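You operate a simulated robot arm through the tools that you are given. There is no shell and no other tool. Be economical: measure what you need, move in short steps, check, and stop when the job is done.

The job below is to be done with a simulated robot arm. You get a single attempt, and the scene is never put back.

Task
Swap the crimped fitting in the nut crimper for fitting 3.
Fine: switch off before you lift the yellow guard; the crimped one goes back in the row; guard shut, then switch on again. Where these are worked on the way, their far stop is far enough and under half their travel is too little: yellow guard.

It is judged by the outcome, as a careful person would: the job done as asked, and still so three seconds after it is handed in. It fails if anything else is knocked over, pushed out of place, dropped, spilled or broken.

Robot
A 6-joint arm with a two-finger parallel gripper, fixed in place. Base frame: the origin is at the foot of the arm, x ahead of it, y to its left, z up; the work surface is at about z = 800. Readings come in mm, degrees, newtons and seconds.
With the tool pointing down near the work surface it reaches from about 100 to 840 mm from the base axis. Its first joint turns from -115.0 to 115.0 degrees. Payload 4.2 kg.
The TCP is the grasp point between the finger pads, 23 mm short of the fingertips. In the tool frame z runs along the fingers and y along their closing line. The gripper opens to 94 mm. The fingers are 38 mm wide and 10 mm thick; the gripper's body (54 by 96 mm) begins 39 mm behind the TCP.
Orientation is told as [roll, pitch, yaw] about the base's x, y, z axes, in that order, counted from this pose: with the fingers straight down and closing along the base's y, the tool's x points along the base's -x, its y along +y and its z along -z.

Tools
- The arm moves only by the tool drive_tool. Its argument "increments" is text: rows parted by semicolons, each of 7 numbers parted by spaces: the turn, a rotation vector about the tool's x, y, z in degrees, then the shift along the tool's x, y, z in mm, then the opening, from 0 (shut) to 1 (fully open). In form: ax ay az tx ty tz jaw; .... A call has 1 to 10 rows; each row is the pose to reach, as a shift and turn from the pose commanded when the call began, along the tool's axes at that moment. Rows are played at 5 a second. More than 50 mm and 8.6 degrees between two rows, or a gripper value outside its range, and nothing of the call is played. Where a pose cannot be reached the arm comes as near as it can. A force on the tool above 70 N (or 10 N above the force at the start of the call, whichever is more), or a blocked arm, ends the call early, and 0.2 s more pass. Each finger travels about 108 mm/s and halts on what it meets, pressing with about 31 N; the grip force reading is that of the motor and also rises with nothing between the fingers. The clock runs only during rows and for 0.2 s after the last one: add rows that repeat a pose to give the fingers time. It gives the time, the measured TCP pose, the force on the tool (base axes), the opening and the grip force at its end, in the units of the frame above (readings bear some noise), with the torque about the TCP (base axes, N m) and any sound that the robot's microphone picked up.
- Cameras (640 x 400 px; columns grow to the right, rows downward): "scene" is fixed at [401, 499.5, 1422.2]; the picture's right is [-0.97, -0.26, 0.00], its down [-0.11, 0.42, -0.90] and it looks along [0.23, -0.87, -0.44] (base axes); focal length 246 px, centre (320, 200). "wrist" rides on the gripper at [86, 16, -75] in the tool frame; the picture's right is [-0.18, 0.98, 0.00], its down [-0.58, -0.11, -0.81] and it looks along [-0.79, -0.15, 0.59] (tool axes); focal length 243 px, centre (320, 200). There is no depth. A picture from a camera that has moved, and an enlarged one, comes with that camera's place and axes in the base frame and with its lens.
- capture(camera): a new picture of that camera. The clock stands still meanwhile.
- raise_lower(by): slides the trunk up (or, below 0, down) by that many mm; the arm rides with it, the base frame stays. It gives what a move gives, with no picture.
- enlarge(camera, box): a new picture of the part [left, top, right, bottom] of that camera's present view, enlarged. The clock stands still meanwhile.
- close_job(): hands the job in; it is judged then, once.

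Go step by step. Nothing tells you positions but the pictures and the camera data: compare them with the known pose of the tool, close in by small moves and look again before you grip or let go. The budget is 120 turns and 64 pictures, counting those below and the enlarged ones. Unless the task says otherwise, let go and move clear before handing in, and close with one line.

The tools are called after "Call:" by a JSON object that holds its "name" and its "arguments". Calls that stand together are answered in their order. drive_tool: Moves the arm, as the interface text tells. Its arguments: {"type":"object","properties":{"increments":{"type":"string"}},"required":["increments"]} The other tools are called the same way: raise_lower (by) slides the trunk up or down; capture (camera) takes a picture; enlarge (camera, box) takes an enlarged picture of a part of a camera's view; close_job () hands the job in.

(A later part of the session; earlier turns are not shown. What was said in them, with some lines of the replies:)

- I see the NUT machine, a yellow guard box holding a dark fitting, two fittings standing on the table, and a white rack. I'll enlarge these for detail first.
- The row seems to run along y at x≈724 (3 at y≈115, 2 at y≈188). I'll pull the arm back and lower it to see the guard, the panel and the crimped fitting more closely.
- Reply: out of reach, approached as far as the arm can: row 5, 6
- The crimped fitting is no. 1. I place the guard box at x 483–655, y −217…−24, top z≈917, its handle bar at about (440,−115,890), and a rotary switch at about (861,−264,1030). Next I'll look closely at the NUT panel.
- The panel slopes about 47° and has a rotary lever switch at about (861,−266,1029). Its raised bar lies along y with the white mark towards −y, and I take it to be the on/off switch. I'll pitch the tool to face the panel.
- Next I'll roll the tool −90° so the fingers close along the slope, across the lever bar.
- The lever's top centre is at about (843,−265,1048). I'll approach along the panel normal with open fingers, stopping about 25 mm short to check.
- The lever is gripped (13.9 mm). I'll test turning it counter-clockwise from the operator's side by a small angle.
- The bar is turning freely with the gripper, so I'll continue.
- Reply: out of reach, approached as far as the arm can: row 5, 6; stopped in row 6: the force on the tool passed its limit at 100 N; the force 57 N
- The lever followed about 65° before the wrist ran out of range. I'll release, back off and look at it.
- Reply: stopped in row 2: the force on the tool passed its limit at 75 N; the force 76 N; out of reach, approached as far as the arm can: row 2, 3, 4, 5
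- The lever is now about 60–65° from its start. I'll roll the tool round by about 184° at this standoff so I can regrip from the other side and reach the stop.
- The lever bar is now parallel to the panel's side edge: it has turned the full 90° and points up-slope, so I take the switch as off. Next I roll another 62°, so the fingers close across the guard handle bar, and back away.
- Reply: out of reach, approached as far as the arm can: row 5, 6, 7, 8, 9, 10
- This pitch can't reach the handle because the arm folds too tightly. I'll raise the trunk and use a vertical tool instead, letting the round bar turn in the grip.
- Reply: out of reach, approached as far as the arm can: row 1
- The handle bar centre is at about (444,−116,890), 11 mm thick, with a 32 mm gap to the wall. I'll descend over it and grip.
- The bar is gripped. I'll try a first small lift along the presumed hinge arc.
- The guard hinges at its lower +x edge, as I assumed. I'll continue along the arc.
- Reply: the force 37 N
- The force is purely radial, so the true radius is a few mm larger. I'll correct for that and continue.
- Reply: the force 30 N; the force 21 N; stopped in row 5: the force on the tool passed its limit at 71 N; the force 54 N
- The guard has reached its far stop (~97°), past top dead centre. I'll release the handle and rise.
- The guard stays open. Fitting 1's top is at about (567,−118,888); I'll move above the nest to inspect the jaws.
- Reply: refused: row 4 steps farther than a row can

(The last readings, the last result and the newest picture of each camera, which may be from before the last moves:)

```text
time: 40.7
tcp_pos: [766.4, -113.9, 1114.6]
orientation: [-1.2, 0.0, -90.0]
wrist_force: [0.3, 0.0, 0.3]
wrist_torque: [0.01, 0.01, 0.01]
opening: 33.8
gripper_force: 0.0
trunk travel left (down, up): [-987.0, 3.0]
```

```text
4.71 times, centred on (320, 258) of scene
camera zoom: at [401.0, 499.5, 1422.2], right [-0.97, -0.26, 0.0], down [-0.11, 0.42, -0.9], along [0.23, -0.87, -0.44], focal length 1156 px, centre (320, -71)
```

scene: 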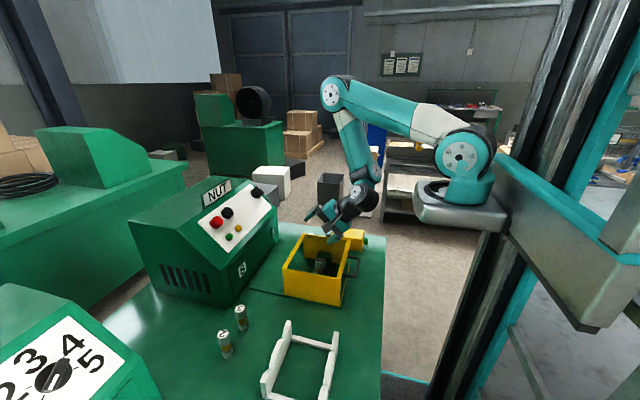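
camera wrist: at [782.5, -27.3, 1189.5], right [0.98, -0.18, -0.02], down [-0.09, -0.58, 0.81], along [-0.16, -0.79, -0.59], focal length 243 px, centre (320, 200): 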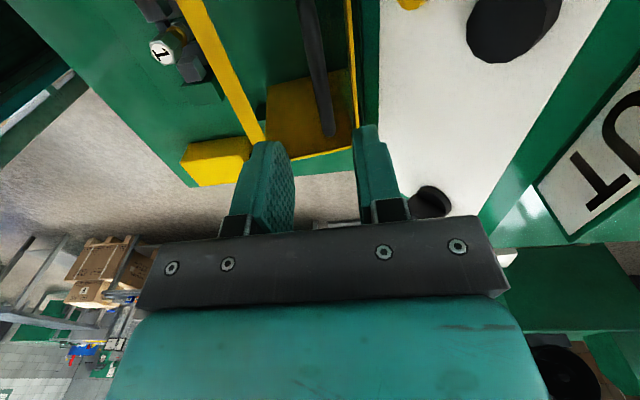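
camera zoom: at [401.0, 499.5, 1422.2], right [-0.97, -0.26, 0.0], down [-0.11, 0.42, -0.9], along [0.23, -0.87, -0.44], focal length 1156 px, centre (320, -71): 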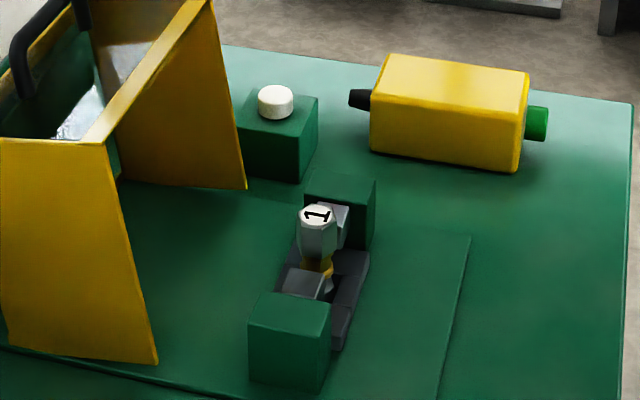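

Call:
{"name": "drive_tool", "arguments": {"increments": "1.2 0 0 0 -48 0 0.5; 1.2 0 0 0 -96 5 0.7; 1.2 0 0 0 -144 10 0.9; 1.2 0 0 0 -182 35 1; 1.2 0 0 0 -198 75 1; 1.2 0 0 0 -198 100 1; 1.2 0 0 0 -198 100 1"}}

Call:
{"name": "enlarge", "arguments": {"camera": "wrist", "box": [200, 0, 440, 150]}}

```text
time: 42.3
tcp_pos: [567.9, -115.8, 1018.3]
orientation: [-2.4, 0.0, -89.9]
wrist_force: [0.7, 0.0, 0.8]
wrist_torque: [0.01, 0.04, -0.01]
opening: 94.1
gripper_force: 0.0
trunk travel left (down, up): [-987.0, 3.0]
```

```text
2.67 times, centred on (320, 75) of wrist
camera zoom: at [585.4, -28.9, 1092.7], right [0.98, -0.18, -0.04], down [-0.08, -0.58, 0.81], along [-0.17, -0.79, -0.59], focal length 647 px, centre (320, 533)
```

zoom: 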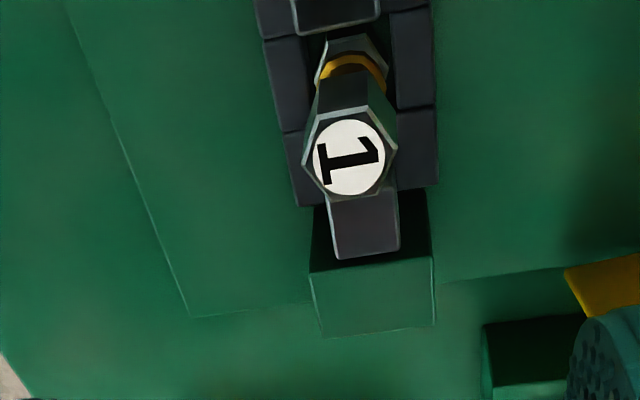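

The jaws hold the fitting along ±y, and the hex vertices point along x. I'll turn the tool by 30° to grip on flats, and fix the small tilt.

Call:
{"name": "drive_tool", "arguments": {"increments": "-2.4 0 0 -2 0.5 0 1; -2.4 0.3 -7.5 -2 0.5 20 1; -2.4 0.6 -15 -2 0.5 50 1; -2.4 0.6 -22.5 -2 0.5 70 1; -2.4 0.6 -30 -2 0.5 80 1; -2.4 0.6 -30 -2 0.5 80 1"}}

Call:
{"name": "enlarge", "arguments": {"camera": "wrist", "box": [200, 0, 440, 220]}}

```text
time: 43.7
tcp_pos: [565.4, -115.6, 936.4]
orientation: [0.5, 1.2, -59.7]
wrist_force: [-0.8, 0.2, -0.1]
wrist_torque: [0.02, 0.0, 0.0]
opening: 94.0
gripper_force: 0.1
trunk travel left (down, up): [-987.0, 3.0]
```

```text
1.82 times, centred on (320, 110) of wrist
camera zoom: at [534.6, -34.8, 1014.0], right [0.94, 0.33, 0.0], down [0.2, -0.57, 0.79], along [0.27, -0.75, -0.61], focal length 441 px, centre (320, 364)
```

zoom: 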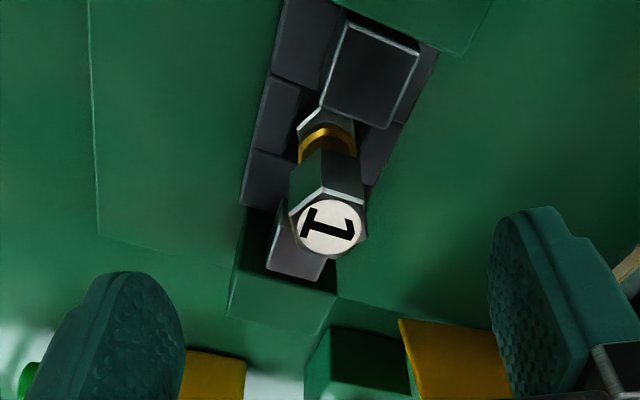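

Call:
{"name": "drive_tool", "arguments": {"increments": "0.5 -1.2 0 -3.2 1.3 25 1; 0.5 -1.2 0 -3.2 1.3 50 1; 0.5 -1.2 0 -3.2 1.3 50 0.5; 0.5 -1.2 0 -3.2 1.3 50 0; 0.5 -1.2 0 -3.2 1.3 50 0; 0.5 -1.2 0 -3.2 1.3 50 0"}}

Call:
{"name": "enlarge", "arguments": {"camera": "scene", "box": [270, 195, 370, 300]}}

```text
time: 45.1
tcp_pos: [568.6, -117.7, 887.6]
orientation: [-0.1, 0.2, -59.9]
wrist_force: [-0.5, -0.1, 0.0]
wrist_torque: [0.01, -0.02, -0.01]
opening: 25.6
gripper_force: 31.2
trunk travel left (down, up): [-987.0, 3.0]
```

```text
3.81 times, centred on (320, 248) of scene
camera zoom: at [401.0, 499.5, 1422.2], right [-0.97, -0.26, 0.0], down [-0.11, 0.42, -0.9], along [0.23, -0.87, -0.44], focal length 936 px, centre (320, 19)
```

zoom: 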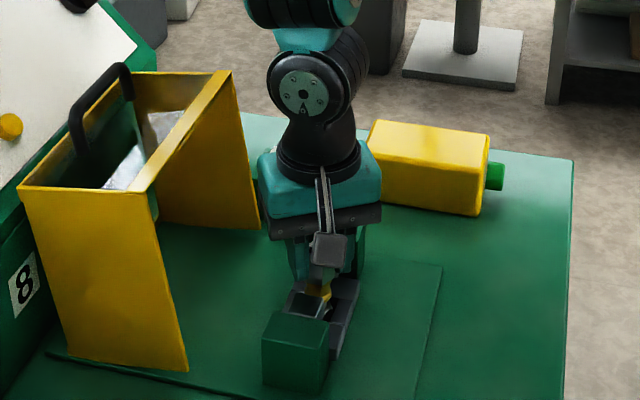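

Fitting 1 is gripped on its flats (25.6 mm). I'll lift it straight up.

Call:
{"name": "drive_tool", "arguments": {"increments": "0 0 0 0 0 -5 0; 0 0 0 0 0 -12 0; 0 0 0 0 0 -30 0; 0 0 0 0 0 -60 0; 0 0 0 0 0 -100 0; 0 0 0 0 0 -130 0; 0 0 0 0 0 -130 0"}}

Call:
{"name": "capture", "arguments": {"camera": "scene"}}

```text
time: 46.7
tcp_pos: [566.6, -115.3, 1016.7]
orientation: [-0.1, 0.1, -59.9]
wrist_force: [0.2, -0.9, -0.8]
wrist_torque: [0.01, -0.01, 0.0]
opening: 25.2
gripper_force: 31.2
trunk travel left (down, up): [-987.0, 3.0]
```

```text
19 pictures are left
```

scene: 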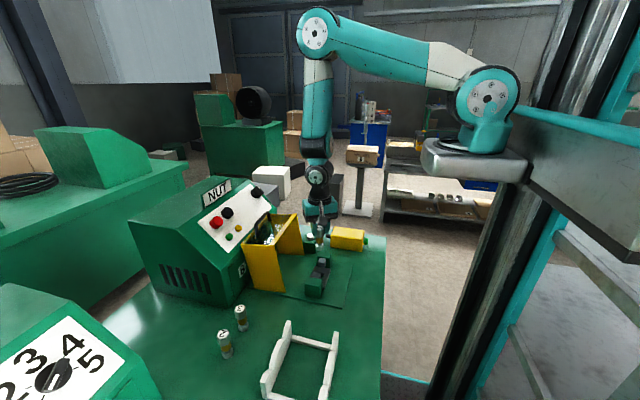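

Fitting 1 is out. I'll carry it around the guard to above the row's empty place at about (722,262), keeping the 74–75 mm spacing.

Call:
{"name": "drive_tool", "arguments": {"increments": "0 0 0 39 22.5 0 0; 0 0 0 78 45 0 0; 0 0 0 117 67.5 0 0; 0 0 0 156 90 0 0; 0 0 0 171.5 129 0 0; 0 0 0 187 168 0 0; 0 0 0 201.7 206.5 0 0; 0 0 0 217.3 245.6 0 0; 0 0 0 232.9 284.6 0 0; 0 0 0 248.5 323.6 0 0"}}

Call:
{"name": "enlarge", "arguments": {"camera": "scene", "box": [140, 260, 320, 400]}}

Call:
{"name": "capture", "arguments": {"camera": "wrist"}}

```text
time: 48.9
tcp_pos: [722.3, 260.6, 1017.1]
orientation: [-0.1, -0.1, -60.0]
wrist_force: [0.9, -1.6, -1.3]
wrist_torque: [0.02, 0.02, 0.04]
opening: 25.7
gripper_force: 31.0
trunk travel left (down, up): [-987.0, 3.0]
```

```text
2.86 times, centred on (230, 330) of scene
camera zoom: at [401.0, 499.5, 1422.2], right [-0.97, -0.26, 0.0], down [-0.11, 0.42, -0.9], along [0.23, -0.87, -0.44], focal length 702 px, centre (577, -171)
```

zoom: 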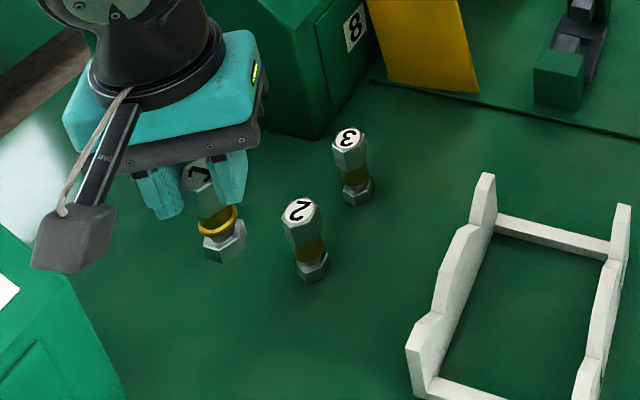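

```text
17 pictures are left
camera wrist: at [691.7, 343.7, 1092.2], right [0.94, 0.33, 0.0], down [0.2, -0.56, 0.81], along [0.27, -0.76, -0.59], focal length 243 px, centre (320, 200)
```

wrist: 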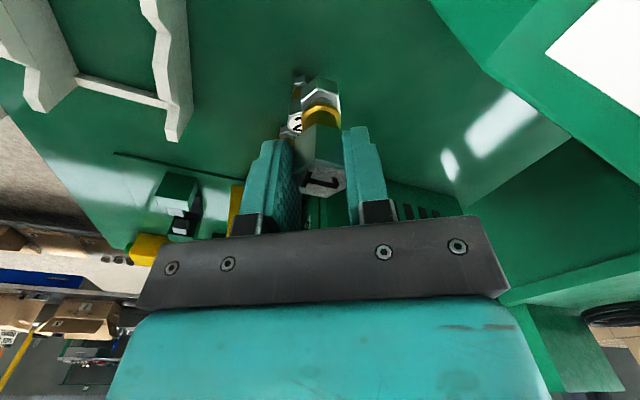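

Call:
{"name": "drive_tool", "arguments": {"increments": "0 0 0 0 0 40 0; 0 0 0 0 0 80 0; 0 0 0 0 0 110 0; 0 0 0 0 0 122 0; 0 0 0 0 0 122 0"}}

Call:
{"name": "enlarge", "arguments": {"camera": "scene", "box": [150, 290, 270, 380]}}

```text
time: 50.1
tcp_pos: [704.2, 246.8, 908.6]
orientation: [-0.1, 0.0, -59.9]
wrist_force: [0.2, -0.9, -1.1]
wrist_torque: [-0.02, 0.04, 0.01]
opening: 25.5
gripper_force: 31.1
out of reach, approached as far as the arm can: row 2, 3, 4, 5
trunk travel left (down, up): [-987.0, 3.0]
```

```text
4.44 times, centred on (210, 335) of scene
camera zoom: at [401.0, 499.5, 1422.2], right [-0.97, -0.26, 0.0], down [-0.11, 0.42, -0.9], along [0.23, -0.87, -0.44], focal length 1092 px, centre (809, -400)
```

zoom: 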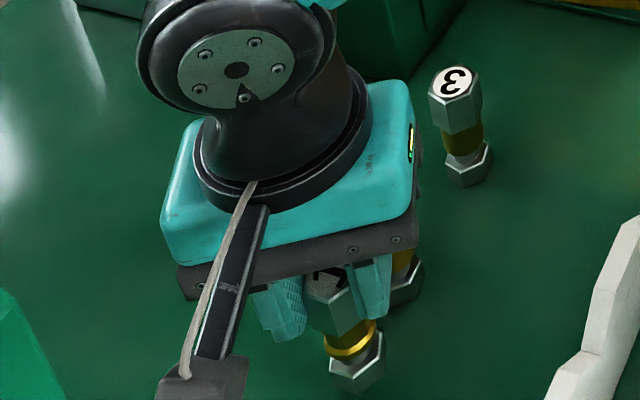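

The raised trunk limits the reach here. I'll lift back up, then bring the trunk down to its original height.

Call:
{"name": "drive_tool", "arguments": {"increments": "0 0 0 0 0 -35 0; 0 0 0 2 12 -70 0; 0 0 0 3.6 23 -112 0; 0 0 0 3.6 23 -112 0"}}

Call:
{"name": "raise_lower", "arguments": {"by": -112}}

```text
time: 51.1
tcp_pos: [722.2, 260.5, 1020.5]
orientation: [-0.1, -0.1, -60.0]
wrist_force: [-0.3, 0.4, -1.9]
wrist_torque: [-0.01, -0.02, 0.02]
opening: 25.6
gripper_force: 30.6
trunk travel left (down, up): [-987.0, 3.0]
```

```text
time: 52.5
tcp_pos: [723.4, 260.7, 906.8]
orientation: [-0.1, -0.1, -59.9]
wrist_force: [-0.5, -0.3, -1.6]
wrist_torque: [0.0, -0.03, -0.04]
opening: 25.3
gripper_force: 31.1
trunk travel left (down, up): [-875.0, 115.0]
```

Call:
{"name": "drive_tool", "arguments": {"increments": "0 0 0 0 1 8 0; 0 0 0 0 1 14 0; 0 0 0 0 1 17 0; 0 0 0 0 1 17 0"}}

Call:
{"name": "drive_tool", "arguments": {"increments": "0 0 0 0 0 1 0; 0 0 0 0 0 2 0; 0 0 0 0 0 3 0; 0 0 0 0 0 3 0"}}

Call:
{"name": "enlarge", "arguments": {"camera": "scene", "box": [150, 290, 270, 380]}}

```text
time: 53.5
tcp_pos: [723.0, 261.1, 891.8]
orientation: [-0.1, 0.1, -59.9]
wrist_force: [0.0, -0.1, -1.2]
wrist_torque: [-0.01, -0.01, -0.02]
opening: 25.6
gripper_force: 30.8
trunk travel left (down, up): [-875.0, 115.0]
```

```text
time: 54.5
tcp_pos: [723.5, 262.1, 889.2]
orientation: [-0.1, -0.1, -59.8]
wrist_force: [-0.1, -0.6, -1.6]
wrist_torque: [0.0, 0.01, 0.01]
opening: 25.8
gripper_force: 31.0
trunk travel left (down, up): [-875.0, 115.0]
```

```text
4.44 times, centred on (210, 335) of scene
camera zoom: at [401.0, 499.5, 1422.2], right [-0.97, -0.26, 0.0], down [-0.11, 0.42, -0.9], along [0.23, -0.87, -0.44], focal length 1092 px, centre (809, -400)
```

zoom: 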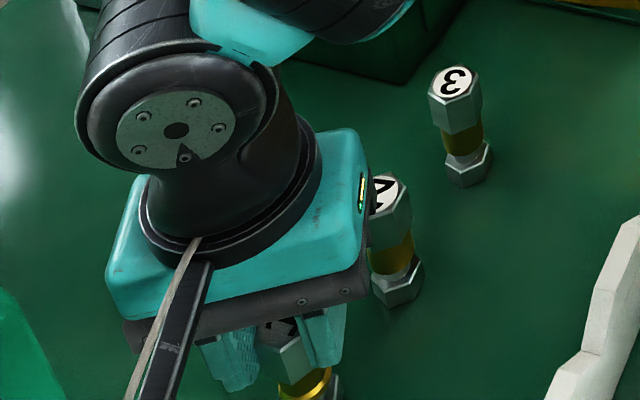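

Call:
{"name": "drive_tool", "arguments": {"increments": "0 0 0 0 0 1.5 0; 0 0 0 0 0 3 0; 0 0 0 0 0 3 0"}}

Call:
{"name": "drive_tool", "arguments": {"increments": "0 0 0 0 0 1 0; 0 0 0 0 0 2 0; 0 0 0 0 0 2 0"}}

Call:
{"name": "drive_tool", "arguments": {"increments": "0 0 0 0 0 1 0; 0 0 0 0 0 2 0; 0 0 0 0 0 2 0"}}

```text
time: 55.3
tcp_pos: [723.2, 261.5, 886.1]
orientation: [-0.2, 0.0, -59.8]
wrist_force: [0.3, 0.2, -1.8]
wrist_torque: [0.01, -0.01, 0.0]
opening: 25.5
gripper_force: 30.6
trunk travel left (down, up): [-875.0, 115.0]
```

```text
time: 56.1
tcp_pos: [722.9, 261.6, 883.5]
orientation: [-0.1, -0.2, -59.8]
wrist_force: [-0.1, 0.1, -0.2]
wrist_torque: [0.01, 0.0, 0.01]
opening: 25.7
gripper_force: 30.6
trunk travel left (down, up): [-875.0, 115.0]
```

```text
time: 56.9
tcp_pos: [723.7, 261.7, 881.0]
orientation: [0.1, 0.1, -59.9]
wrist_force: [-1.7, 0.8, 5.4]
wrist_torque: [-0.02, 0.09, -0.02]
opening: 25.4
gripper_force: 30.5
trunk travel left (down, up): [-875.0, 115.0]
```

Contact at TCP z≈881.3, so the nest seat is about 6 mm above the table. I'll release and rise.

Call:
{"name": "drive_tool", "arguments": {"increments": "0 0 0 0 0 0 0.4; 0 0 0 0 0 0 0.5; 0 0 0 0 0 0 0.5; 0 0 0 0 0 -30 0.5; 0 0 0 0 0 -75 0.5; 0 0 0 0 0 -120 0.7; 0 0 0 0 0 -120 1"}}

Call:
{"name": "enlarge", "arguments": {"camera": "scene", "box": [170, 290, 290, 380]}}

```text
time: 58.5
tcp_pos: [721.6, 258.7, 1002.2]
orientation: [-0.1, -0.1, -60.0]
wrist_force: [-0.2, -0.1, -0.1]
wrist_torque: [-0.01, 0.0, -0.01]
opening: 93.9
gripper_force: 0.1
trunk travel left (down, up): [-875.0, 115.0]
```

```text
4.44 times, centred on (230, 335) of scene
camera zoom: at [401.0, 499.5, 1422.2], right [-0.97, -0.26, 0.0], down [-0.11, 0.42, -0.9], along [0.23, -0.87, -0.44], focal length 1092 px, centre (720, -400)
```

zoom: 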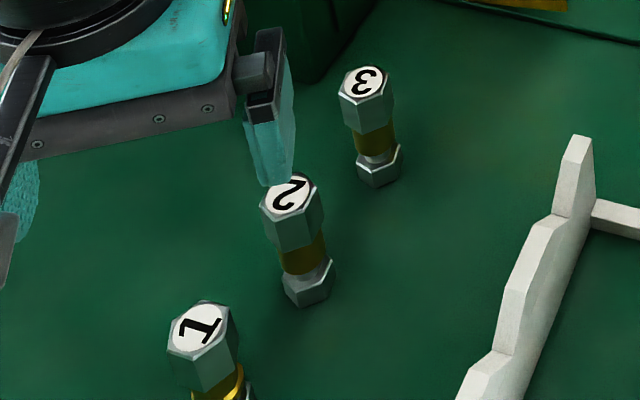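

Fitting 1 stands in line with 2 and 3. Now above fitting 3 for a wrist view.

Call:
{"name": "drive_tool", "arguments": {"increments": "0 0 0 -42 -23.5 0 1; 0 0 0 -84 -47 10 1; 0 0 0 -125 -70.6 30 1; 0 0 0 -125 -70.6 45 1; 0 0 0 -125 -70.6 45 1"}}

Call:
{"name": "enlarge", "arguments": {"camera": "wrist", "box": [200, 0, 440, 220]}}

```text
refused: row 3 steps farther than a row can; nothing moved
```

```text
1.82 times, centred on (320, 110) of wrist
camera zoom: at [692.0, 342.5, 1077.2], right [0.94, 0.33, 0.0], down [0.2, -0.56, 0.81], along [0.27, -0.76, -0.59], focal length 441 px, centre (320, 364)
```

zoom: 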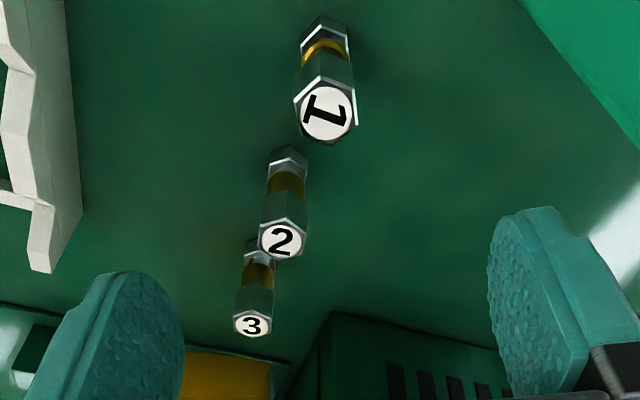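

Call:
{"name": "drive_tool", "arguments": {"increments": "0 0 0 -42 -23.5 5 1; 0 0 0 -84 -47 15 1; 0 0 0 -125 -70.6 25 1; 0 0 0 -125 -70.6 50 1; 0 0 0 -125 -70.6 50 1"}}

Call:
{"name": "enlarge", "arguments": {"camera": "wrist", "box": [240, 0, 420, 150]}}

```text
time: 59.7
tcp_pos: [722.7, 118.2, 951.8]
orientation: [0.0, 0.1, -59.9]
wrist_force: [-0.5, 0.4, 0.7]
wrist_torque: [-0.03, -0.02, 0.04]
opening: 94.0
gripper_force: 0.0
trunk travel left (down, up): [-875.0, 115.0]
```

```text
2.67 times, centred on (330, 75) of wrist
camera zoom: at [693.0, 200.9, 1026.0], right [0.94, 0.33, 0.0], down [0.2, -0.56, 0.81], along [0.27, -0.76, -0.59], focal length 647 px, centre (293, 533)
```

zoom: 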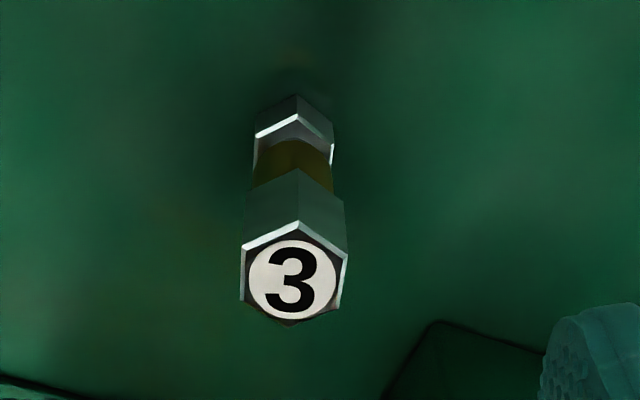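

Fitting 3's centre is (723,115.5) and its flats normal is about 16° from x. I'll turn the tool +14°, descend and grip.

Call:
{"name": "drive_tool", "arguments": {"increments": "0 0 7 -2.5 -1 10 1; 0 0 14 -2.5 -1 25 1; 0 0 14 -2.5 -1 50 1; 0 0 14 -2.5 -1 70 1; 0 0 14 -2.5 -1 70 0.5; 0 0 14 -2.5 -1 70 0; 0 0 14 -2.5 -1 70 0; 0 0 14 -2.5 -1 70 0"}}

```text
time: 61.5
tcp_pos: [725.7, 115.9, 880.9]
orientation: [0.0, -0.1, -74.0]
wrist_force: [0.4, 0.5, -0.1]
wrist_torque: [0.0, -0.03, 0.02]
opening: 25.6
gripper_force: 30.9
trunk travel left (down, up): [-875.0, 115.0]
```

Call:
{"name": "drive_tool", "arguments": {"increments": "0 0 0 0 0 -10 0; 0 0 0 0 0 -50 0; 0 0 0 0 0 -95 0; 0 0 0 0 0 -130 0; 0 0 0 7.2 -39.6 -130 0; 0 0 0 14.4 -79.1 -130 0; 0 0 0 21.5 -118.7 -130 0; 0 0 0 28 -155.8 -130 0; 0 0 0 -14.3 -167.9 -130 0; 0 0 0 -57.5 -180.3 -130 0"}}

```text
time: 63.7
tcp_pos: [566.3, 11.4, 1011.7]
orientation: [0.0, -0.1, -73.9]
wrist_force: [0.1, 0.5, -2.1]
wrist_torque: [-0.02, -0.03, 0.0]
opening: 25.5
gripper_force: 31.4
trunk travel left (down, up): [-875.0, 115.0]
```

Call:
{"name": "drive_tool", "arguments": {"increments": "0 0 -4 -42 -11 0 0; 0 0 -9 -84 -22 0 0; 0 0 -14 -124.6 -33.4 0 0; 0 0 -14 -124.6 -33.4 40 0; 0 0 -14 -124.6 -33.4 60 0; 0 0 -14 -124.6 -33.4 60 0"}}

Call:
{"name": "enlarge", "arguments": {"camera": "wrist", "box": [220, 0, 440, 220]}}

```text
time: 65.1
tcp_pos: [572.3, -117.9, 952.6]
orientation: [0.0, -0.1, -59.9]
wrist_force: [0.6, 0.9, -2.1]
wrist_torque: [0.0, 0.01, 0.01]
opening: 25.5
gripper_force: 30.5
trunk travel left (down, up): [-875.0, 115.0]
```

```text
1.82 times, centred on (330, 110) of wrist
camera zoom: at [541.6, -35.8, 1027.5], right [0.94, 0.33, 0.0], down [0.2, -0.56, 0.81], along [0.27, -0.76, -0.59], focal length 441 px, centre (302, 364)
```

zoom: 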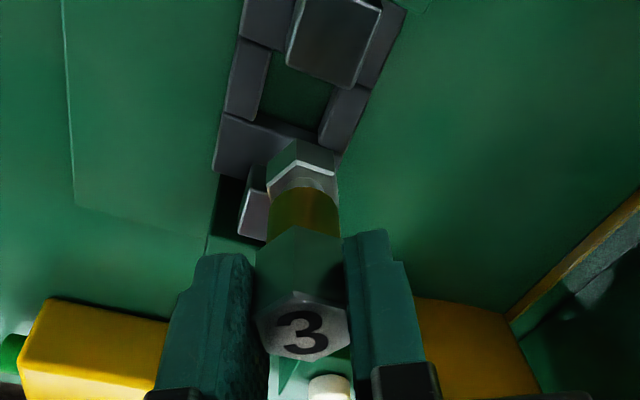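

Call:
{"name": "drive_tool", "arguments": {"increments": "0 0 0 2.1 -3.2 10 0; 0 0 0 2.1 -3.2 25 0; 0 0 0 2.1 -3.2 36 0; 0 0 0 2.1 -3.2 36 0"}}

Call:
{"name": "drive_tool", "arguments": {"increments": "0 0 0 0 0 0 0; 0 0 0 0 0 0 0"}}

Call:
{"name": "enlarge", "arguments": {"camera": "wrist", "box": [220, 0, 440, 220]}}

```text
time: 66.1
tcp_pos: [567.6, -118.7, 914.2]
orientation: [0.0, -0.1, -59.8]
wrist_force: [0.2, -0.3, -1.1]
wrist_torque: [0.03, 0.0, -0.01]
opening: 25.5
gripper_force: 31.0
trunk travel left (down, up): [-875.0, 115.0]
```

```text
time: 66.7
tcp_pos: [567.0, -118.8, 915.5]
orientation: [-0.1, 0.0, -59.8]
wrist_force: [0.4, 0.3, -1.8]
wrist_torque: [0.0, 0.01, 0.0]
opening: 25.7
gripper_force: 31.1
trunk travel left (down, up): [-875.0, 115.0]
```

```text
1.82 times, centred on (330, 110) of wrist
camera zoom: at [537.2, -36.2, 990.2], right [0.94, 0.33, 0.0], down [0.2, -0.56, 0.81], along [0.27, -0.76, -0.59], focal length 441 px, centre (302, 364)
```

zoom: 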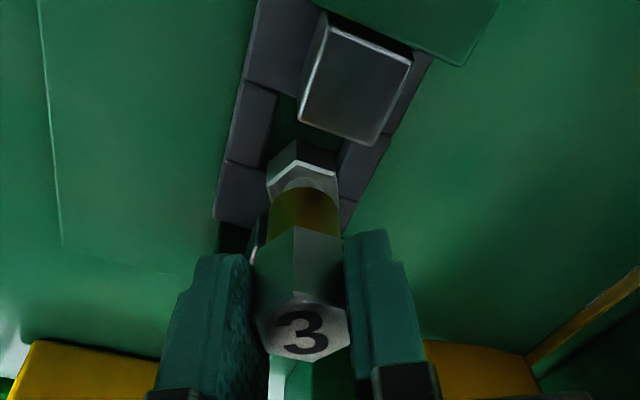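

Call:
{"name": "drive_tool", "arguments": {"increments": "0 0 0 0.3 1.6 4 0; 0 0 0 0.3 1.6 8 0; 0 0 0 0.3 1.6 12 0; 0 0 0 0.3 1.6 16 0; 0 0 0 0.3 1.6 20 0; 0 0 0 0.3 1.6 20 0"}}

Call:
{"name": "drive_tool", "arguments": {"increments": "0 0 0 0 0 1.5 0; 0 0 0 0 0 3 0; 0 0 0 0 0 4.5 0; 0 0 0 0 0 4.5 0"}}

```text
time: 68.1
tcp_pos: [568.5, -117.9, 894.7]
orientation: [-0.1, 0.0, -59.9]
wrist_force: [-0.4, 0.8, -1.2]
wrist_torque: [0.0, 0.0, 0.02]
opening: 25.4
gripper_force: 31.7
trunk travel left (down, up): [-875.0, 115.0]
```

```text
time: 69.1
tcp_pos: [568.1, -117.7, 890.6]
orientation: [-0.1, -0.1, -59.8]
wrist_force: [0.2, 0.3, -1.5]
wrist_torque: [0.01, -0.01, 0.01]
opening: 25.4
gripper_force: 31.3
trunk travel left (down, up): [-875.0, 115.0]
```

Call:
{"name": "drive_tool", "arguments": {"increments": "0 0 0 0 0 1 0; 0 0 0 0 0 2 0; 0 0 0 0 0 2.5 0; 0 0 0 0 0 2.5 0"}}

Call:
{"name": "drive_tool", "arguments": {"increments": "0 0 0 0 0 0.7 0; 0 0 0 0 0 1.2 0; 0 0 0 0 0 1.2 0"}}

```text
time: 70.1
tcp_pos: [568.9, -118.7, 888.7]
orientation: [-0.1, 0.0, -59.8]
wrist_force: [-0.2, 1.1, -1.9]
wrist_torque: [0.01, 0.0, 0.01]
opening: 25.6
gripper_force: 31.2
trunk travel left (down, up): [-875.0, 115.0]
```

```text
time: 70.9
tcp_pos: [566.9, -117.9, 888.8]
orientation: [-0.1, 0.0, -60.0]
wrist_force: [0.0, 0.2, -0.6]
wrist_torque: [0.01, -0.01, -0.04]
opening: 25.5
gripper_force: 31.0
trunk travel left (down, up): [-875.0, 115.0]
```

Call:
{"name": "drive_tool", "arguments": {"increments": "0 0 0 0 0 0.7 0; 0 0 0 0 0 1.2 0; 0 0 0 0 0 1.2 0"}}

```text
time: 71.7
tcp_pos: [567.3, -118.5, 887.3]
orientation: [-0.2, 0.0, -59.9]
wrist_force: [-1.4, -0.2, 3.2]
wrist_torque: [0.03, 0.0, 0.02]
opening: 25.7
gripper_force: 30.8
trunk travel left (down, up): [-875.0, 115.0]
```

Fitting 3 is seated: contact came at z≈887, the same height at which I gripped fitting 1. Release and rise.

Call:
{"name": "drive_tool", "arguments": {"increments": "0 0 0 0 0 0 0.4; 0 0 0 0 0 0 0.6; 0 0 0 0 0 0 0.6; 0 0 0 0 0 -30 0.6; 0 0 0 0 0 -75 0.6; 0 0 0 0 0 -120 0.6; 0 0 0 0 0 -165 0.6; 0 0 0 0 0 -200 0.6; 0 0 0 0 0 -230 0.6; 0 0 0 0 0 -230 0.6"}}

Call:
{"name": "enlarge", "arguments": {"camera": "scene", "box": [200, 190, 360, 300]}}

```text
time: 73.9
tcp_pos: [568.8, -116.8, 1119.0]
orientation: [-0.1, 0.1, -59.9]
wrist_force: [0.3, 0.0, 0.6]
wrist_torque: [0.0, 0.01, 0.02]
opening: 56.5
gripper_force: 0.1
trunk travel left (down, up): [-875.0, 115.0]
```

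```text
3.64 times, centred on (280, 245) of scene
camera zoom: at [401.0, 499.5, 1422.2], right [-0.97, -0.26, 0.0], down [-0.11, 0.42, -0.9], along [0.23, -0.87, -0.44], focal length 893 px, centre (466, 36)
```

zoom: 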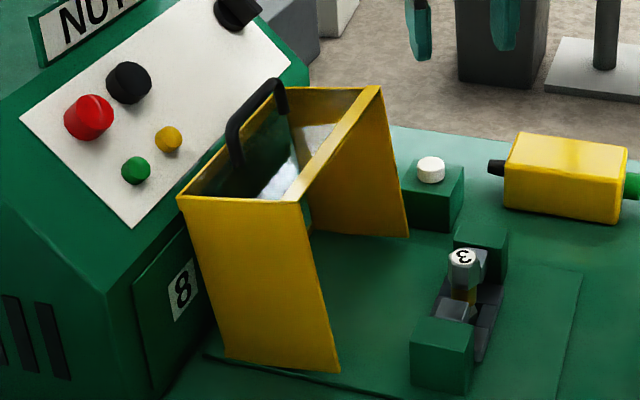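

Fitting 3 is in the nest. Now I'll raise the trunk again and go back to the handle to close the guard.

Call:
{"name": "raise_lower", "arguments": {"by": 112}}

Call:
{"name": "drive_tool", "arguments": {"increments": "0 0 7.5 -22 40 5 0.5; 0 0 15 -44 80 20 0.36; 0 0 22.5 -68 120 40 0.36; 0 0 30 -90 160 60 0.36; 0 0 30 -95.8 170 90 0.36; 0 0 30 -95.8 170 117 0.36; 0 0 30 -95.8 170 117 0.36"}}

Call:
{"name": "capture", "arguments": {"camera": "wrist"}}

```text
time: 75.4
tcp_pos: [571.0, -116.2, 1230.8]
orientation: [-0.1, -0.1, -59.9]
wrist_force: [0.1, 0.9, -0.2]
wrist_torque: [-0.01, -0.02, -0.02]
opening: 56.3
gripper_force: 0.1
trunk travel left (down, up): [-987.0, 3.0]
```

```text
refused: row 3 steps farther than a row can; nothing moved
```

```text
8 pictures are left
camera wrist: at [539.3, -33.9, 1305.6], right [0.94, 0.33, 0.0], down [0.2, -0.56, 0.81], along [0.27, -0.76, -0.59], focal length 243 px, centre (320, 200)
```

wrist: 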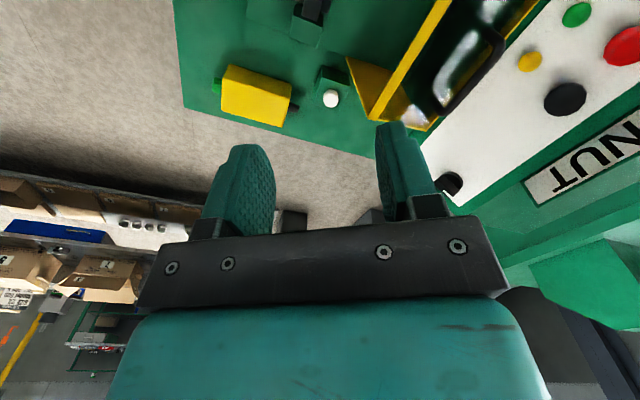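

Call:
{"name": "drive_tool", "arguments": {"increments": "0 0 7.5 -19 34 5 0.5; 0 0 15 -38 68 20 0.36; 0 0 22.5 -57 102 40 0.36; 0 0 30 -76 136 60 0.36; 0 0 30 -95 168 80 0.36; 0 0 30 -95 168 117 0.36; 0 0 30 -95 168 117 0.36"}}

```text
time: 77.0
tcp_pos: [764.8, -116.2, 1115.6]
orientation: [0.0, -0.1, -89.9]
wrist_force: [0.2, -1.1, -0.7]
wrist_torque: [0.01, -0.01, 0.03]
opening: 33.8
gripper_force: 0.1
trunk travel left (down, up): [-987.0, 3.0]
```

Call:
{"name": "drive_tool", "arguments": {"increments": "0 0 0 0 -1 30 0.5; 0 0 0 0 -1 60 0.5; 0 0 0 0 -1 85 0.5; 0 0 0 0 -1 106 0.5; 0 0 0 0 -1 106 0.5; 0 0 0 0 -1 106 0; 0 0 0 0 -1 106 0; 0 0 0 0 -1 106 0"}}

```text
time: 78.8
tcp_pos: [760.4, -115.0, 1008.8]
orientation: [0.1, -0.1, -89.8]
wrist_force: [4.7, 0.4, 4.3]
wrist_torque: [0.16, -0.09, -0.59]
opening: 11.6
gripper_force: 45.1
trunk travel left (down, up): [-987.0, 3.0]
```

The handle is gripped. I'll swing the guard back along the fitted arc (hinge at about (657,812), R 225).

Call:
{"name": "drive_tool", "arguments": {"increments": "0 0 0 0 -9 -4.5 0; 0 0 0 0 -18.2 -8.5 0; 0 0 0 0 -27.4 -12 0; 0 0 0 0 -36.6 -15.2 0; 0 0 0 0 -46 -18 0; 0 0 0 0 -55.6 -20.3 0; 0 0 0 0 -74.9 -23.7 0; 0 0 0 0 -74.9 -23.7 0"}}

```text
time: 80.6
tcp_pos: [687.4, -114.7, 1029.9]
orientation: [-0.2, 0.0, -89.9]
wrist_force: [-0.4, 3.6, -8.0]
wrist_torque: [0.04, 0.02, 0.26]
opening: 11.3
gripper_force: 44.9
trunk travel left (down, up): [-987.0, 3.0]
```

Call:
{"name": "drive_tool", "arguments": {"increments": "0 0 0 0 -19.6 -1.7 0; 0 0 0 0 -39.2 -1.7 0; 0 0 0 0 -58.8 0 0; 0 0 0 0 -78.1 3.4 0; 0 0 0 0 -97.1 8.5 0; 0 0 0 0 -115.5 15.2 0; 0 0 0 0 -133.3 23.5 0; 0 0 0 0 -150.3 33.4 0; 0 0 0 0 -150.3 33.4 0"}}

```text
time: 82.6
tcp_pos: [535.6, -116.4, 997.3]
orientation: [0.0, -0.1, -89.9]
wrist_force: [3.5, 9.5, -9.0]
wrist_torque: [-0.55, -0.03, 1.69]
opening: 11.8
gripper_force: 44.6
trunk travel left (down, up): [-987.0, 3.0]
```

Call:
{"name": "drive_tool", "arguments": {"increments": "0 0 0 0 -16.1 11.2 0; 0 0 0 0 -31.2 23.8 0; 0 0 0 0 -45.1 37.7 0; 0 0 0 0 -57.7 52.8 0; 0 0 0 0 -68.9 68.9 0; 0 0 0 0 -78.8 85.9 0; 0 0 0 0 -84.7 98.2 0; 0 0 0 0 -88 106 0; 0 0 0 0 -90 111 0; 0 0 0 0 -90 111 0"}}

Call:
{"name": "enlarge", "arguments": {"camera": "scene", "box": [200, 190, 400, 320]}}

```text
time: 84.8
tcp_pos: [446.4, -115.9, 886.5]
orientation: [0.0, 0.0, -89.9]
wrist_force: [2.6, 11.9, -3.6]
wrist_torque: [-0.27, 0.03, 1.76]
opening: 12.0
gripper_force: 44.9
trunk travel left (down, up): [-987.0, 3.0]
```

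```text
3.08 times, centred on (300, 255) of scene
camera zoom: at [401.0, 499.5, 1422.2], right [-0.97, -0.26, 0.0], down [-0.11, 0.42, -0.9], along [0.23, -0.87, -0.44], focal length 756 px, centre (382, 31)
```

zoom: 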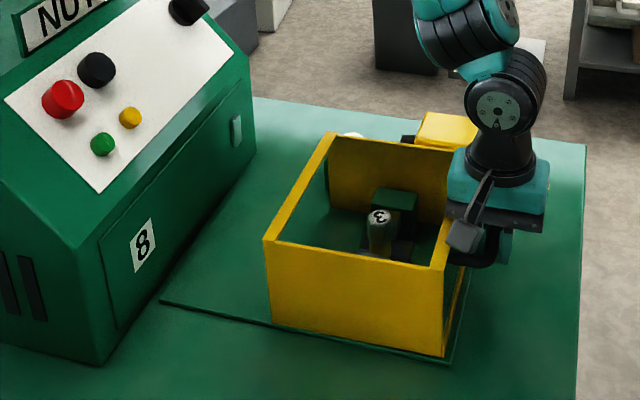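

The guard is almost shut; I'll press down the last millimetres.

Call:
{"name": "drive_tool", "arguments": {"increments": "0 0 0 0 0 1.5 0; 0 0 0 0 -0.5 3 0; 0 0 0 0 -1 4.5 0; 0 0 0 0 -1 4.5 0"}}

```text
time: 85.8
tcp_pos: [445.0, -115.1, 882.1]
orientation: [-0.1, -0.1, -90.0]
wrist_force: [-4.3, 7.7, -1.2]
wrist_torque: [-0.28, -0.02, 1.68]
opening: 12.0
gripper_force: 44.8
trunk travel left (down, up): [-987.0, 3.0]
```

Call:
{"name": "drive_tool", "arguments": {"increments": "0 0 0 0 0 1.5 0; 0 0 0 0 -0.5 3 0; 0 0 0 0 -0.5 4.5 0; 0 0 0 0 -0.5 4.5 0"}}

```text
time: 86.8
tcp_pos: [445.7, -115.7, 879.2]
orientation: [0.1, -0.1, -89.9]
wrist_force: [-3.7, 1.6, 32.5]
wrist_torque: [0.01, -0.02, 1.73]
opening: 12.2
gripper_force: 45.1
trunk travel left (down, up): [-987.0, 3.0]
```

The guard is firmly on its stop. I'll release and rise.

Call:
{"name": "drive_tool", "arguments": {"increments": "0 0 0 0 -1 0 0.2; 0 0 0 0 -1 0 0.36; 0 0 0 0 -1 0 0.36; 0 0 0 0 -1 -40 0.36; 0 0 0 0 -1 -85 0.36; 0 0 0 0 -1 -130 0.36; 0 0 0 0 -1 -175 0.36; 0 0 0 0 -1 -210 0.36; 0 0 0 0 -1 -210 0.36"}}

Call:
{"name": "enlarge", "arguments": {"camera": "scene", "box": [200, 190, 400, 320]}}

```text
time: 88.8
tcp_pos: [454.3, -116.0, 1082.1]
orientation: [-0.1, -0.1, -89.9]
wrist_force: [-0.6, 0.3, 0.1]
wrist_torque: [0.01, -0.02, 0.01]
opening: 33.9
gripper_force: 0.1
out of reach, approached as far as the arm can: row 8, 9
trunk travel left (down, up): [-987.0, 3.0]
```

```text
3.08 times, centred on (300, 255) of scene
camera zoom: at [401.0, 499.5, 1422.2], right [-0.97, -0.26, 0.0], down [-0.11, 0.42, -0.9], along [0.23, -0.87, -0.44], focal length 756 px, centre (382, 31)
```

zoom: 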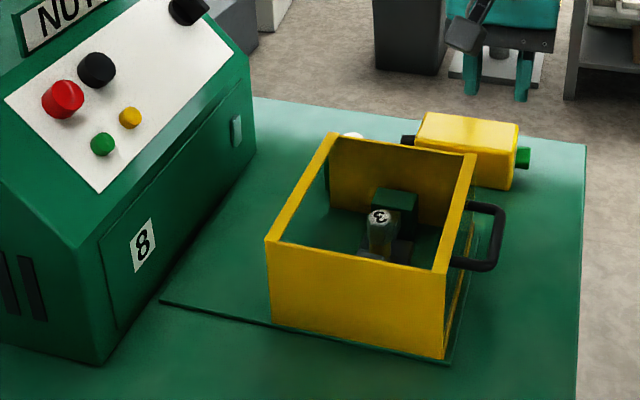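

The guard is shut with fitting 3 inside. Now I move back toward the panel to restore the switch, turning the tool as I go.

Call:
{"name": "drive_tool", "arguments": {"increments": "0 0 -8.5 0 10 -30 0.5; 0 0 -17 -10 35 -60 0.8; 0 0 -25.5 -20 65 -90 1; 0 0 -34 -30 95 -115 1; 0 0 -42.5 -40 125 -135 1; 0 0 -51 -50 155 -150 1; 0 0 -59.5 -60 185 -158 1; 0 0 -68 -70 215 -158 1; 0 0 -76.5 -84 246 -158 1; 0 0 -85 -84 246 -158 1"}}

Call:
{"name": "raise_lower", "arguments": {"by": -112}}

```text
time: 91.0
tcp_pos: [702.2, -200.4, 1239.2]
orientation: [-0.1, 0.0, -4.8]
wrist_force: [-0.9, 0.4, -1.3]
wrist_torque: [0.0, 0.0, 0.0]
opening: 94.0
gripper_force: 0.0
out of reach, approached as far as the arm can: row 1
trunk travel left (down, up): [-987.0, 3.0]
```

```text
time: 92.4
tcp_pos: [701.5, -199.6, 1127.6]
orientation: [-0.2, 0.0, -4.9]
wrist_force: [-0.4, -0.1, 0.3]
wrist_torque: [-0.03, 0.0, 0.0]
opening: 94.1
gripper_force: 0.0
trunk travel left (down, up): [-875.0, 115.0]
```

Call:
{"name": "drive_tool", "arguments": {"increments": "0 0 -2.5 -36 -30 0 1; 0 0 -5 -72 -59 0 1; 0 0 -5 -72 -59 0 1"}}

Call:
{"name": "drive_tool", "arguments": {"increments": "0 -8 0 0 0 0 1; 0 -16 0 0 0 0 1; 0 -24 0 0 0 0 1; 0 -32 0 0 0 0 1; 0 -40 0 0 0 0 1; 0 -47 0 0 0 0 1; 0 -47 0 0 0 0 1"}}

```text
time: 93.2
tcp_pos: [765.5, -264.9, 1128.0]
orientation: [-0.2, 0.0, 0.1]
wrist_force: [-0.3, 0.4, -0.6]
wrist_torque: [-0.03, 0.01, -0.05]
opening: 93.9
gripper_force: 0.0
trunk travel left (down, up): [-875.0, 115.0]
```

```text
time: 94.8
tcp_pos: [767.8, -263.7, 1127.0]
orientation: [-0.1, -47.1, 0.2]
wrist_force: [-0.7, 0.6, 0.0]
wrist_torque: [-0.03, 0.03, 0.01]
opening: 94.1
gripper_force: 0.1
trunk travel left (down, up): [-875.0, 115.0]
```

Call:
{"name": "drive_tool", "arguments": {"increments": "0 0 0 3 -0.6 35 1; 0 0 0 6.4 -1.3 70 1; 0 0 0 6.4 -1.3 95 1; 0 0 0 6.4 -1.3 105 1; 0 0 0 6.4 -1.3 105 0.5; 0 0 0 6.4 -1.3 105 0; 0 0 0 6.4 -1.3 105 0; 0 0 0 6.4 -1.3 105 0"}}

Call:
{"name": "enlarge", "arguments": {"camera": "scene", "box": [210, 140, 310, 205]}}

```text
time: 96.6
tcp_pos: [841.6, -265.4, 1050.9]
orientation: [-0.2, -47.0, 0.1]
wrist_force: [1.7, 0.3, -2.4]
wrist_torque: [-0.07, -0.21, -0.16]
opening: 13.6
gripper_force: 45.5
trunk travel left (down, up): [-875.0, 115.0]
```

```text
6.15 times, centred on (260, 172) of scene
camera zoom: at [401.0, 499.5, 1422.2], right [-0.97, -0.26, 0.0], down [-0.11, 0.42, -0.9], along [0.23, -0.87, -0.44], focal length 1511 px, centre (689, 369)
```

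zoom: 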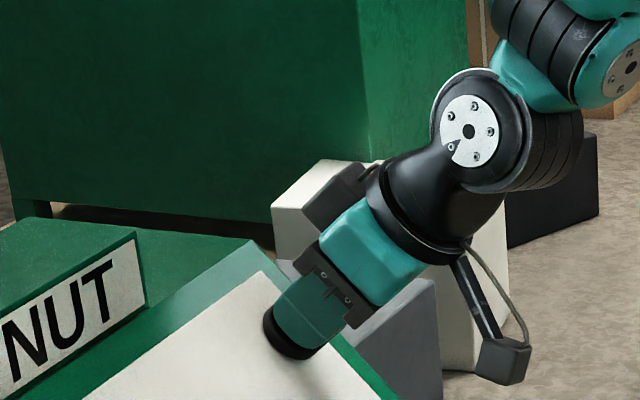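

The lever is gripped; I'll turn it clockwise back to on.

Call:
{"name": "drive_tool", "arguments": {"increments": "0 0 6 0 0 0 0; 0 0 12 0 0 0 0; 0 0 19 0 0 0 0; 0 0 26 0 0 0 0; 0 0 33 0 0 0 0; 0 0 40 0 0 0 0; 0 0 40 0 0 0 0"}}

Call:
{"name": "drive_tool", "arguments": {"increments": "0 0 7 0 0 0 0; 0 0 14 0 0 0 0; 0 0 21 0 0 0 0; 0 0 28 0 0 0 0; 0 0 35 0 0 0 0; 0 0 42 0 0 0 0; 0 0 48 0 0 0 0; 0 0 50 0 0 0 0; 0 0 50 0 0 0 0"}}

```text
time: 98.2
tcp_pos: [840.9, -265.6, 1050.4]
orientation: [34.5, -34.2, -50.9]
wrist_force: [11.4, -1.8, 0.8]
wrist_torque: [0.85, 0.36, 0.94]
opening: 13.9
gripper_force: 45.1
trunk travel left (down, up): [-875.0, 115.0]
```

```text
time: 100.2
tcp_pos: [841.2, -265.4, 1049.9]
orientation: [46.9, 0.1, -89.9]
wrist_force: [13.4, 2.4, -4.2]
wrist_torque: [0.76, -1.06, 0.76]
opening: 13.9
gripper_force: 45.1
trunk travel left (down, up): [-875.0, 115.0]
```

Call:
{"name": "drive_tool", "arguments": {"increments": "0 0 2 0 0 0 0; 0 0 3 0 0 0 0; 0 0 3 0 0 0 0.2; 0 0 3 0 0 0 0.6; 0 0 3 0 0 0 0.6; 0 0 3 0 0 -40 0.6; 0 0 3 0 0 -80 0.6; 0 0 3 0 0 -120 0.6; 0 0 3 0 0 -120 0.6"}}

Call:
{"name": "enlarge", "arguments": {"camera": "scene", "box": [190, 165, 290, 230]}}

```text
time: 102.2
tcp_pos: [752.3, -268.3, 1130.9]
orientation: [46.9, 2.1, -91.9]
wrist_force: [-0.1, 0.6, -0.7]
wrist_torque: [0.02, -0.01, 0.0]
opening: 56.5
gripper_force: 0.1
trunk travel left (down, up): [-875.0, 115.0]
```

```text
6.15 times, centred on (240, 198) of scene
camera zoom: at [401.0, 499.5, 1422.2], right [-0.97, -0.26, 0.0], down [-0.11, 0.42, -0.9], along [0.23, -0.87, -0.44], focal length 1511 px, centre (812, 215)
```

zoom: 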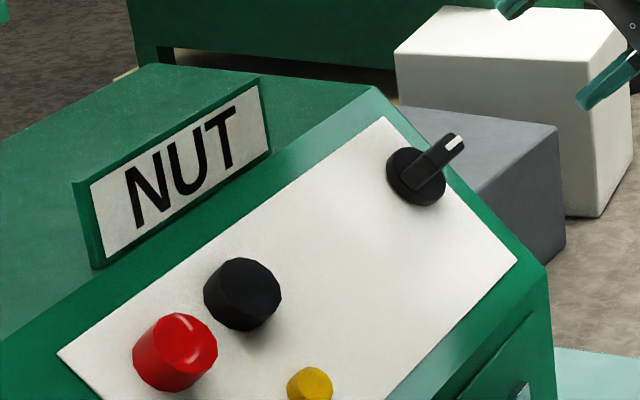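

The lever is back exactly in its starting (on) position. One last overall look.

Call:
{"name": "capture", "arguments": {"camera": "scene"}}

```text
3 pictures are left
```

scene: 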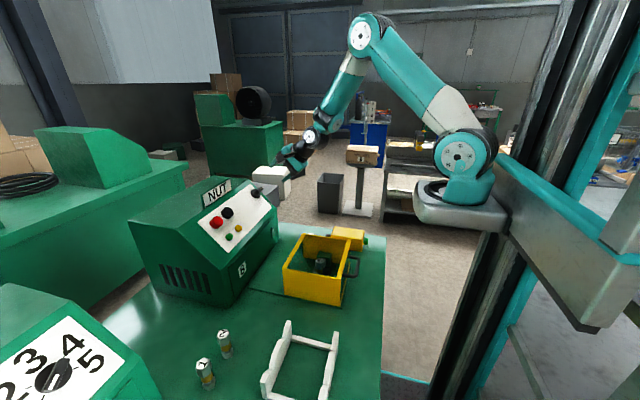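

Everything is in place: fittings 1 and 2 stand in the row, fitting 3 is in the nest, the guard is shut, the switch is on and the arm is clear. Handing in.

Call:
{"name": "close_job", "arguments": {}}

```text
The job is handed in.
```

I swapped the crimped fitting (no. 1) for fitting 3. I took the unlabelled rotary lever to be the on/off switch: I turned it off before lifting the guard, and back on once the guard was shut. No. 1 now stands next to no. 2 in the row.
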